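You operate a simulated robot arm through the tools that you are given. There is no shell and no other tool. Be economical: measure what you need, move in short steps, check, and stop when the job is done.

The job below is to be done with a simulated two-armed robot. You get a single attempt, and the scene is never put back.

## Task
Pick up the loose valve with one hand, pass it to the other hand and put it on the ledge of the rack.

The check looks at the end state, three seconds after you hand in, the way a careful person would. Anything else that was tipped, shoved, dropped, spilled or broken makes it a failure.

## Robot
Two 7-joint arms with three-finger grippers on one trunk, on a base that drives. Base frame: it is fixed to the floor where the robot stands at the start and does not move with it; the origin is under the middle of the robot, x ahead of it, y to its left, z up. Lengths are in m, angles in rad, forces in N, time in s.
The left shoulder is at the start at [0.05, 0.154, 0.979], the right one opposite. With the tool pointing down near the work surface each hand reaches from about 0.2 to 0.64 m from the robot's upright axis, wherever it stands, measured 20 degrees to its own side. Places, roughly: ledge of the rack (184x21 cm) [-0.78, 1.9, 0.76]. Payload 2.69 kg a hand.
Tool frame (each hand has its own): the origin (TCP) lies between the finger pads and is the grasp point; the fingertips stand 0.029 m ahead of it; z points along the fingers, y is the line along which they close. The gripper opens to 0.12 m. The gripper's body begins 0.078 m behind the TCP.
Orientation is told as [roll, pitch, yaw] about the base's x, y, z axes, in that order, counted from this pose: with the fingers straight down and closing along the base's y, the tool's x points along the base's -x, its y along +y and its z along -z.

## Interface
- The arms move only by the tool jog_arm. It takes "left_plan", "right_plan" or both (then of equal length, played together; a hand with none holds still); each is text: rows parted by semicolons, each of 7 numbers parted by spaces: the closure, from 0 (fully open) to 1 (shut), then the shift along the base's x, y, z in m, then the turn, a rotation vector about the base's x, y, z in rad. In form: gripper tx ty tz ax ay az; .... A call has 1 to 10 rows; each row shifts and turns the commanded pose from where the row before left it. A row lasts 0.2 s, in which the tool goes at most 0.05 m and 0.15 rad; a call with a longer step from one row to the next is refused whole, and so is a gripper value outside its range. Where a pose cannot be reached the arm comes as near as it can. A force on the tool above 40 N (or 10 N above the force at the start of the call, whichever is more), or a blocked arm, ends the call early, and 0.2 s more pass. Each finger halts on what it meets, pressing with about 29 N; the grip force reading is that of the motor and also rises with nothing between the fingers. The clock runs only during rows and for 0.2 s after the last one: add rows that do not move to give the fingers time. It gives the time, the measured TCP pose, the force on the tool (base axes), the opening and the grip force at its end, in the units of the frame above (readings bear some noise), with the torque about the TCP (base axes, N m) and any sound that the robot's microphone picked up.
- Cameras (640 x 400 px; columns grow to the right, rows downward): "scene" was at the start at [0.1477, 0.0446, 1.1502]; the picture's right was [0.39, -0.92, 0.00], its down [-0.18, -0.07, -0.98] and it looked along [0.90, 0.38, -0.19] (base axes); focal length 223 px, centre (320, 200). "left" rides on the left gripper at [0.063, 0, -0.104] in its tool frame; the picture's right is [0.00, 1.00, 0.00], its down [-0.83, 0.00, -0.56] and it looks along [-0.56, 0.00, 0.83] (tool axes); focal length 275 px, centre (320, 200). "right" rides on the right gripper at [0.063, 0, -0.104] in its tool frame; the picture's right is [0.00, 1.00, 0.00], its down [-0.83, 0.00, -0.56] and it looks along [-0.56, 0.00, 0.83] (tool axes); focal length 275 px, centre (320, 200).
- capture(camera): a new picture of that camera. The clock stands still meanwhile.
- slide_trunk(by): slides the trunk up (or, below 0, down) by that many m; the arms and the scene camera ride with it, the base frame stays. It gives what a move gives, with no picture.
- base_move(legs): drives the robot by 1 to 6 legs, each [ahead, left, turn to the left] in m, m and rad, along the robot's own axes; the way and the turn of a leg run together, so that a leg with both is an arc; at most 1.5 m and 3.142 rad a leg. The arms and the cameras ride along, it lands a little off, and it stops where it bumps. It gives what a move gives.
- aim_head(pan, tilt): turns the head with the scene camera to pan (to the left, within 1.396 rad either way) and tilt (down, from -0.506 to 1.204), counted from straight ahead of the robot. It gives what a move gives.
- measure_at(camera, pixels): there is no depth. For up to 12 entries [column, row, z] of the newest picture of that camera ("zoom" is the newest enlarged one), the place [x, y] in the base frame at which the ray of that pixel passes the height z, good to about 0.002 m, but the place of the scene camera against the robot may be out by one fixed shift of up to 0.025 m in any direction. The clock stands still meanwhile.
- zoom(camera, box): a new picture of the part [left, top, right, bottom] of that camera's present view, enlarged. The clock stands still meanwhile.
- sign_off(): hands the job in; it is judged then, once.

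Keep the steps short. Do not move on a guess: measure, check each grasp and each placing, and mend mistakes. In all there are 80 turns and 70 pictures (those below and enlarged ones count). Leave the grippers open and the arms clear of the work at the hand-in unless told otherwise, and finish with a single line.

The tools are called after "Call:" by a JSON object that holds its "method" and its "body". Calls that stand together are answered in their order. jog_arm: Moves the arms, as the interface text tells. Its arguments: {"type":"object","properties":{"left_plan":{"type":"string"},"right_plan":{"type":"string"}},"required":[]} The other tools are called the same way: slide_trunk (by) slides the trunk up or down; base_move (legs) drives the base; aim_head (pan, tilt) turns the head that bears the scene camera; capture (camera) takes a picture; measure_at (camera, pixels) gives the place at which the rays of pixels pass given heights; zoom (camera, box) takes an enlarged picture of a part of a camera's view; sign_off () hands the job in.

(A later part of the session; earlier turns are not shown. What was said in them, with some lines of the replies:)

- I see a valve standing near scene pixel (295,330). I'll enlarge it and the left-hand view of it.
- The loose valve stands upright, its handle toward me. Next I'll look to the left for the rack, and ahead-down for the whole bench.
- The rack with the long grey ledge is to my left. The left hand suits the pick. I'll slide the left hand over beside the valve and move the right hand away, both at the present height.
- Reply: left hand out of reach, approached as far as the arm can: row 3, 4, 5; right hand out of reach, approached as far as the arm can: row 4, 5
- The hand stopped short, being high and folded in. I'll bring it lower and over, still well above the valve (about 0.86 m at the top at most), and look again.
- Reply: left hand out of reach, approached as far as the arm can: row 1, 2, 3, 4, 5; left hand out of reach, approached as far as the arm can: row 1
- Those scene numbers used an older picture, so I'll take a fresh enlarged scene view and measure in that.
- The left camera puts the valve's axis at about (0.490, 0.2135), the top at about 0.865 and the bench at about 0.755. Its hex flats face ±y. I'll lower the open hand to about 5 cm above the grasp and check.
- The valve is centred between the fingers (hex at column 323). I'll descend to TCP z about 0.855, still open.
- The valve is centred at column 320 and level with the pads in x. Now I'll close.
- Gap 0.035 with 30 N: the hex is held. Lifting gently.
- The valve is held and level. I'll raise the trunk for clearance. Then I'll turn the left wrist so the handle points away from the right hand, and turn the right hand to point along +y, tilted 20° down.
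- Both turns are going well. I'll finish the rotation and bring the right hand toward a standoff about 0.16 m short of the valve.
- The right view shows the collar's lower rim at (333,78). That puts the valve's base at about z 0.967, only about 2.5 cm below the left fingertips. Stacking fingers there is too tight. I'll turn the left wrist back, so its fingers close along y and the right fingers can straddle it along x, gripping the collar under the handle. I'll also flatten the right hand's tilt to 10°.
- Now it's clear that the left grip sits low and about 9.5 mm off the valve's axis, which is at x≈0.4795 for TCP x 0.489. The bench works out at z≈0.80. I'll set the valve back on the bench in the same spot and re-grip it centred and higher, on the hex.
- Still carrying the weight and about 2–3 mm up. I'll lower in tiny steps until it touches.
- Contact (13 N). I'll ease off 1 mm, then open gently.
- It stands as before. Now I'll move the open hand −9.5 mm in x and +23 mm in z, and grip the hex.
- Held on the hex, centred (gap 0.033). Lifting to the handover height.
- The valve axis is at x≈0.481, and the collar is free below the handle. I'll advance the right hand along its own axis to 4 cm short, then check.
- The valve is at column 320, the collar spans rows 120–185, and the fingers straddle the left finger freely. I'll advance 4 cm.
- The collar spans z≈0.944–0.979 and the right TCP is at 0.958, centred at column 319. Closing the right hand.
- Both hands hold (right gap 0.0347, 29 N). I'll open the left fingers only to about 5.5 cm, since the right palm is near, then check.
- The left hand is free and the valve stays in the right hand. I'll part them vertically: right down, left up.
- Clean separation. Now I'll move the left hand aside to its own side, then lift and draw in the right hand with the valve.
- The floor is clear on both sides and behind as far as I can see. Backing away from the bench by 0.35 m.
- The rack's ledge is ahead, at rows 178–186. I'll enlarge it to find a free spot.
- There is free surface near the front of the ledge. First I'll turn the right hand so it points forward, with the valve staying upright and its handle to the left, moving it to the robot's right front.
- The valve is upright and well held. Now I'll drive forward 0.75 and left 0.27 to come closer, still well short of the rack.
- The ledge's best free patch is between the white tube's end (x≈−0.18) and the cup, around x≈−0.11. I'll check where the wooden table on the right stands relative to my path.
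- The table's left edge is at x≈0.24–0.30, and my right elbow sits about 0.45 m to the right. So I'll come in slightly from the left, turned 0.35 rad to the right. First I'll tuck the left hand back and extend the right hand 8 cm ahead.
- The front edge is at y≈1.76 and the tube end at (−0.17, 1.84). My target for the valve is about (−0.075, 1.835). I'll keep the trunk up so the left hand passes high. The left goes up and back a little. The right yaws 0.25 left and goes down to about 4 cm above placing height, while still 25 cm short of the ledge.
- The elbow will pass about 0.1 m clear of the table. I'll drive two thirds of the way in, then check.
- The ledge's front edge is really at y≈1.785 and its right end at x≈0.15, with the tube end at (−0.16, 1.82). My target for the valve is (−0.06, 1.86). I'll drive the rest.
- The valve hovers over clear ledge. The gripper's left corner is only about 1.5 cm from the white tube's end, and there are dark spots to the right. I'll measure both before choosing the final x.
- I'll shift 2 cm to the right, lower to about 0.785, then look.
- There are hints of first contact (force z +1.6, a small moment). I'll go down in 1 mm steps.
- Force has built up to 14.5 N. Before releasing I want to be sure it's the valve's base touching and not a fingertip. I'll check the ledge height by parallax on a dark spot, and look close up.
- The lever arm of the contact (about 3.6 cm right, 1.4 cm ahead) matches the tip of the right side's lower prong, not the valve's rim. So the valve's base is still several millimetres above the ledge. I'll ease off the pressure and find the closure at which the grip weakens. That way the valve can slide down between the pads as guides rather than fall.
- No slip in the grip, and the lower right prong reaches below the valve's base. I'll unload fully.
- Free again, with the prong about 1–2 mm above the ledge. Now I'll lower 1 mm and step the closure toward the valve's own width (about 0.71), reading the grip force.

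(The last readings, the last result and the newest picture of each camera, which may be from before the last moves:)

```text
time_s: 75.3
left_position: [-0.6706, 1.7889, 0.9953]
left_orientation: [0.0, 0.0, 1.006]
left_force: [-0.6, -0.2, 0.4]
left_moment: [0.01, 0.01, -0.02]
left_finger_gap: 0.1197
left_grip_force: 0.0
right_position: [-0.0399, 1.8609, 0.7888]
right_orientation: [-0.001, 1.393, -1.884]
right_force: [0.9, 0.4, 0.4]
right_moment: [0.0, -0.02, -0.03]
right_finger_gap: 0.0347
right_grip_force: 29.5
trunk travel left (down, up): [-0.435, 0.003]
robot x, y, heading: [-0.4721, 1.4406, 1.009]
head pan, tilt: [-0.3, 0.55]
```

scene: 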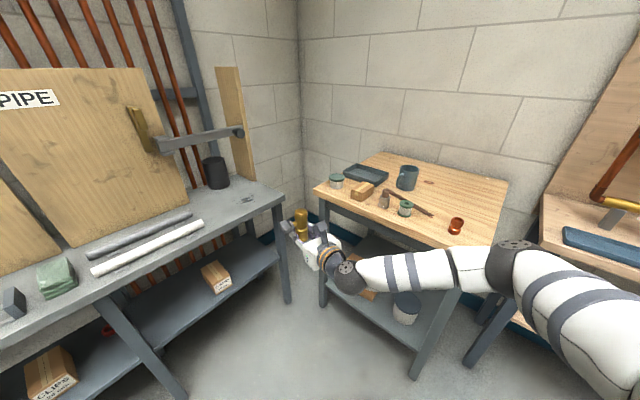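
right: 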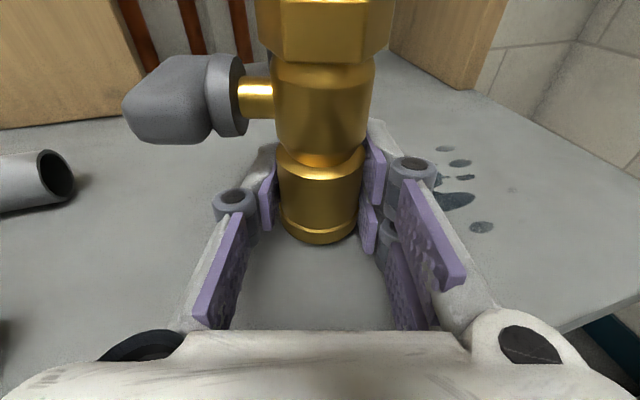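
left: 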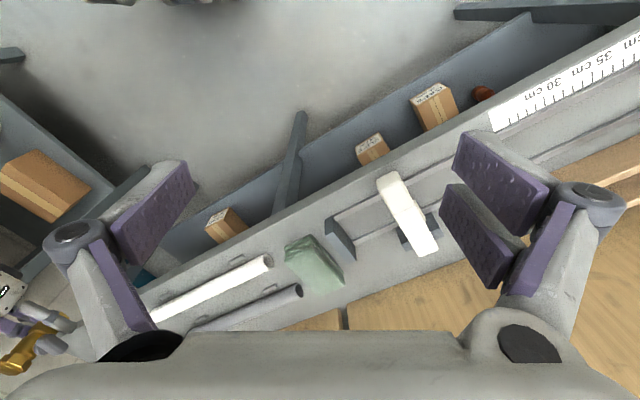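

Call:
{"method": "jog_arm", "body": {"right_plan": "0.715 0 0 -0.001 0 0 0; 0.715 0 0 -0.0005 0 0 0; 0.715 0 0 0 0 0 0"}}

Call:
{"method": "jog_arm", "body": {"right_plan": "0.71 0 0 0 0 0 0; 0.71 0 0 0 0 0 0"}}

```text
time_s: 76.1
left_position: [-0.67, 1.7885, 0.9948]
left_orientation: [-0.002, 0.0, 1.008]
left_force: [-0.2, -0.9, 0.2]
left_moment: [0.02, 0.01, -0.02]
left_finger_gap: 0.1198
left_grip_force: 0.2
right_position: [-0.0401, 1.8599, 0.7874]
right_orientation: [0.0, 1.393, -1.884]
right_force: [-0.1, -0.4, 1.0]
right_moment: [-0.01, -0.02, 0.0]
right_finger_gap: 0.0348
right_grip_force: 28.6
trunk travel left (down, up): [-0.435, 0.003]
robot x, y, heading: [-0.4726, 1.4426, 1.003]
head pan, tilt: [-0.3, 0.55]
```

```text
time_s: 76.7
left_position: [-0.6703, 1.7881, 0.9947]
left_orientation: [0.0, -0.002, 1.007]
left_force: [-1.2, 0.8, -0.8]
left_moment: [0.03, 0.01, -0.01]
left_finger_gap: 0.1198
left_grip_force: 0.1
right_position: [-0.0397, 1.8613, 0.7873]
right_orientation: [-0.001, 1.391, -1.886]
right_force: [-0.4, 0.8, 0.3]
right_moment: [0.01, -0.04, -0.01]
right_finger_gap: 0.0353
right_grip_force: 0.5
trunk travel left (down, up): [-0.435, 0.003]
robot x, y, heading: [-0.4732, 1.4395, 1.006]
head pan, tilt: [-0.3, 0.55]
```

Grip force fell to 0.5 N with the gap at 0.0353: the pads now only guide it. I'll look at what the valve did.

Call:
{"method": "zoom", "body": {"camera": "right", "box": [224, 120, 416, 260]}}

```text
2.86 times, centred on (320, 190) of right
```

zoom: 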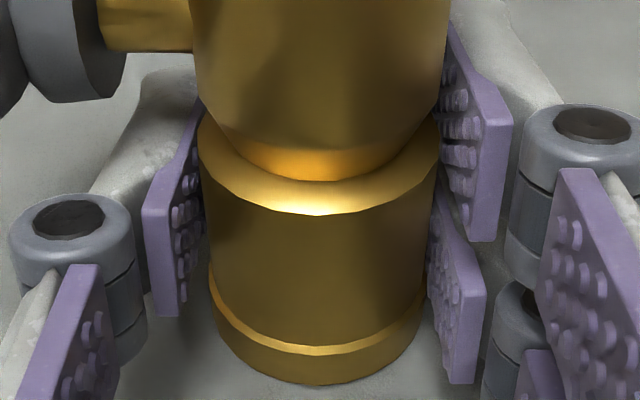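

The valve slid down about 1 cm between the pads and now stands upright on the ledge. I'll open slightly (gap about 4.6 cm, keeping clear of the handle) and check.

Call:
{"method": "jog_arm", "body": {"right_plan": "0.68 0 0 0 0 0 0; 0.65 0 0 0 0 0 0; 0.62 0 0 0 0 0 0; 0.62 0 0 0 0 0 0"}}

Call:
{"method": "capture", "body": {"camera": "right"}}

```text
time_s: 77.7
left_position: [-0.6706, 1.7886, 0.9951]
left_orientation: [0.001, -0.002, 1.007]
left_force: [-0.7, -0.2, 0.9]
left_moment: [0.02, -0.03, -0.03]
left_finger_gap: 0.1203
left_grip_force: 0.1
right_position: [-0.0397, 1.8602, 0.7874]
right_orientation: [-0.001, 1.394, -1.884]
right_force: [0.2, 0.1, 1.0]
right_moment: [0.0, -0.04, -0.01]
right_finger_gap: 0.0456
right_grip_force: 0.1
trunk travel left (down, up): [-0.435, 0.003]
robot x, y, heading: [-0.4681, 1.4427, 1.01]
head pan, tilt: [-0.3, 0.55]
```

```text
6 pictures are left
```

right: 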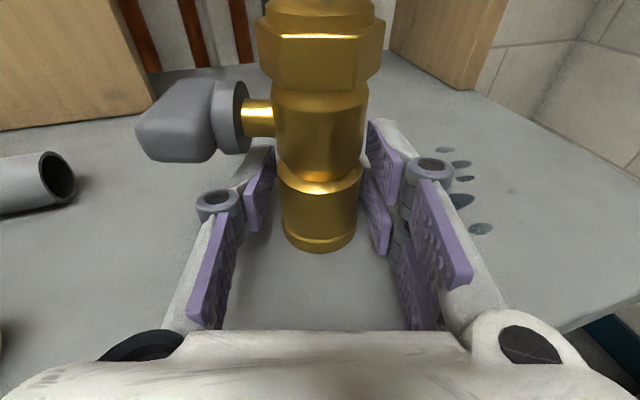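

The valve stands free. I'll draw back slowly along the hand's own axis.

Call:
{"method": "jog_arm", "body": {"right_plan": "0.62 -0.003 -0.0094 0.0018 0 0 0; 0.62 -0.003 -0.0094 0.0018 0 0 0; 0.62 -0.006 -0.0188 0.0036 0 0 0; 0.62 -0.006 -0.0188 0.0036 0 0 0; 0.62 -0.009 -0.028 0.0052 0 0 0; 0.62 0 0 0 0 0 0"}}

Call:
{"method": "capture", "body": {"camera": "right"}}

```text
time_s: 79.1
left_position: [-0.6702, 1.7889, 0.9944]
left_orientation: [0.001, 0.0, 1.007]
left_force: [-0.7, 0.0, -0.9]
left_moment: [-0.04, -0.03, 0.02]
left_finger_gap: 0.1203
left_grip_force: 0.1
right_position: [-0.067, 1.7748, 0.8028]
right_orientation: [0.0, 1.394, -1.885]
right_force: [0.4, 0.2, -0.4]
right_moment: [-0.02, 0.0, 0.0]
right_finger_gap: 0.0456
right_grip_force: 0.1
trunk travel left (down, up): [-0.435, 0.003]
robot x, y, heading: [-0.4738, 1.4367, 1.01]
head pan, tilt: [-0.3, 0.55]
```

```text
5 pictures are left
```

right: 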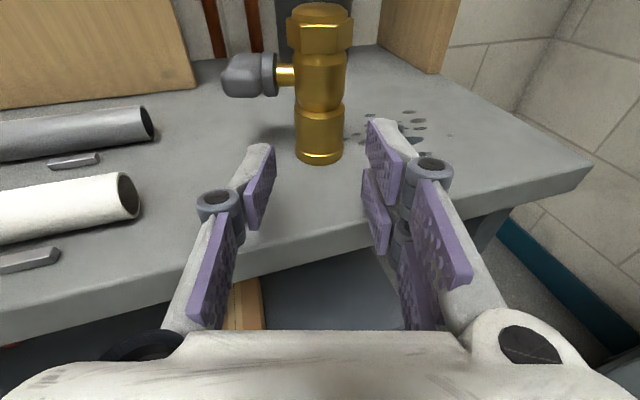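

The valve stands upright and the fingers are clear of it. I'll raise the hand a little, then drive straight back from the rack and open the gripper.

Call:
{"method": "jog_arm", "body": {"right_plan": "0.62 -0.004 -0.015 0.02 0 0 0; 0.62 0 -0.01 0.02 0 0 0; 0.62 0 0 0 0 0 0"}}

Call:
{"method": "base_move", "body": {"legs": [[-0.25, -0.158, 0]]}}

Call:
{"method": "jog_arm", "body": {"right_plan": "0.3 0 0 0 0 0 0; 0 0 0 0 0 0 0; 0 0 0 0 0 0 0"}}

Call:
{"method": "capture", "body": {"camera": "scene"}}

```text
time_s: 79.9
left_position: [-0.6711, 1.7894, 0.9934]
left_orientation: [-0.002, 0.002, 1.006]
left_force: [0.1, 0.5, 0.8]
left_moment: [0.0, 0.06, 0.0]
left_finger_gap: 0.12
left_grip_force: 0.1
right_position: [-0.0702, 1.751, 0.8447]
right_orientation: [-0.003, 1.393, -1.883]
right_force: [1.3, -0.1, -0.3]
right_moment: [-0.02, 0.02, 0.01]
right_finger_gap: 0.0456
right_grip_force: 0.1
trunk travel left (down, up): [-0.435, 0.003]
robot x, y, heading: [-0.4694, 1.4434, 1.006]
head pan, tilt: [-0.3, 0.55]
```

```text
time_s: 82.0
left_position: [-0.6698, 1.4924, 0.9943]
left_orientation: [0.0, -0.002, 1.004]
left_force: [0.4, 0.2, -0.3]
left_moment: [-0.02, 0.0, 0.01]
left_finger_gap: 0.12
left_grip_force: 0.0
right_position: [-0.0696, 1.4531, 0.8449]
right_orientation: [-0.001, 1.392, -1.888]
right_force: [0.9, -0.4, 1.1]
right_moment: [0.02, 0.01, 0.01]
right_finger_gap: 0.0458
right_grip_force: 0.0
trunk travel left (down, up): [-0.435, 0.003]
robot x, y, heading: [-0.4692, 1.1448, 1.006]
head pan, tilt: [-0.3, 0.55]
```

```text
time_s: 82.8
left_position: [-0.6695, 1.4935, 0.995]
left_orientation: [0.001, -0.001, 1.006]
left_force: [0.2, 0.9, 0.4]
left_moment: [0.01, -0.01, 0.0]
left_finger_gap: 0.1201
left_grip_force: 0.1
right_position: [-0.0702, 1.4528, 0.8433]
right_orientation: [0.0, 1.392, -1.887]
right_force: [-1.2, 0.7, 0.1]
right_moment: [0.02, 0.04, 0.02]
right_finger_gap: 0.1202
right_grip_force: 0.0
trunk travel left (down, up): [-0.435, 0.003]
robot x, y, heading: [-0.4664, 1.1443, 1.005]
head pan, tilt: [-0.3, 0.55]
```

```text
4 pictures are left
```

scene: 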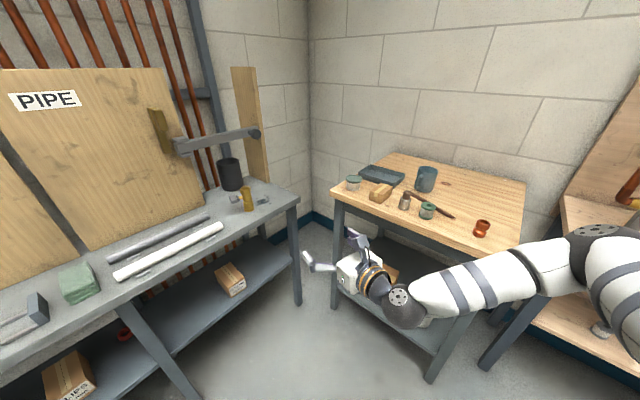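

The valve stands upright on the ledge at scene pixel (247,200). Everything around it is undisturbed, both grippers are open and both arms are clear. Handing in.

Call:
{"method": "sign_off", "body": {}}

```text
The job is handed in.
```

The valve was picked up with the left hand, passed to the right hand, and now stands upright on the rack's ledge; nothing else was disturbed, and both grippers are open and clear.
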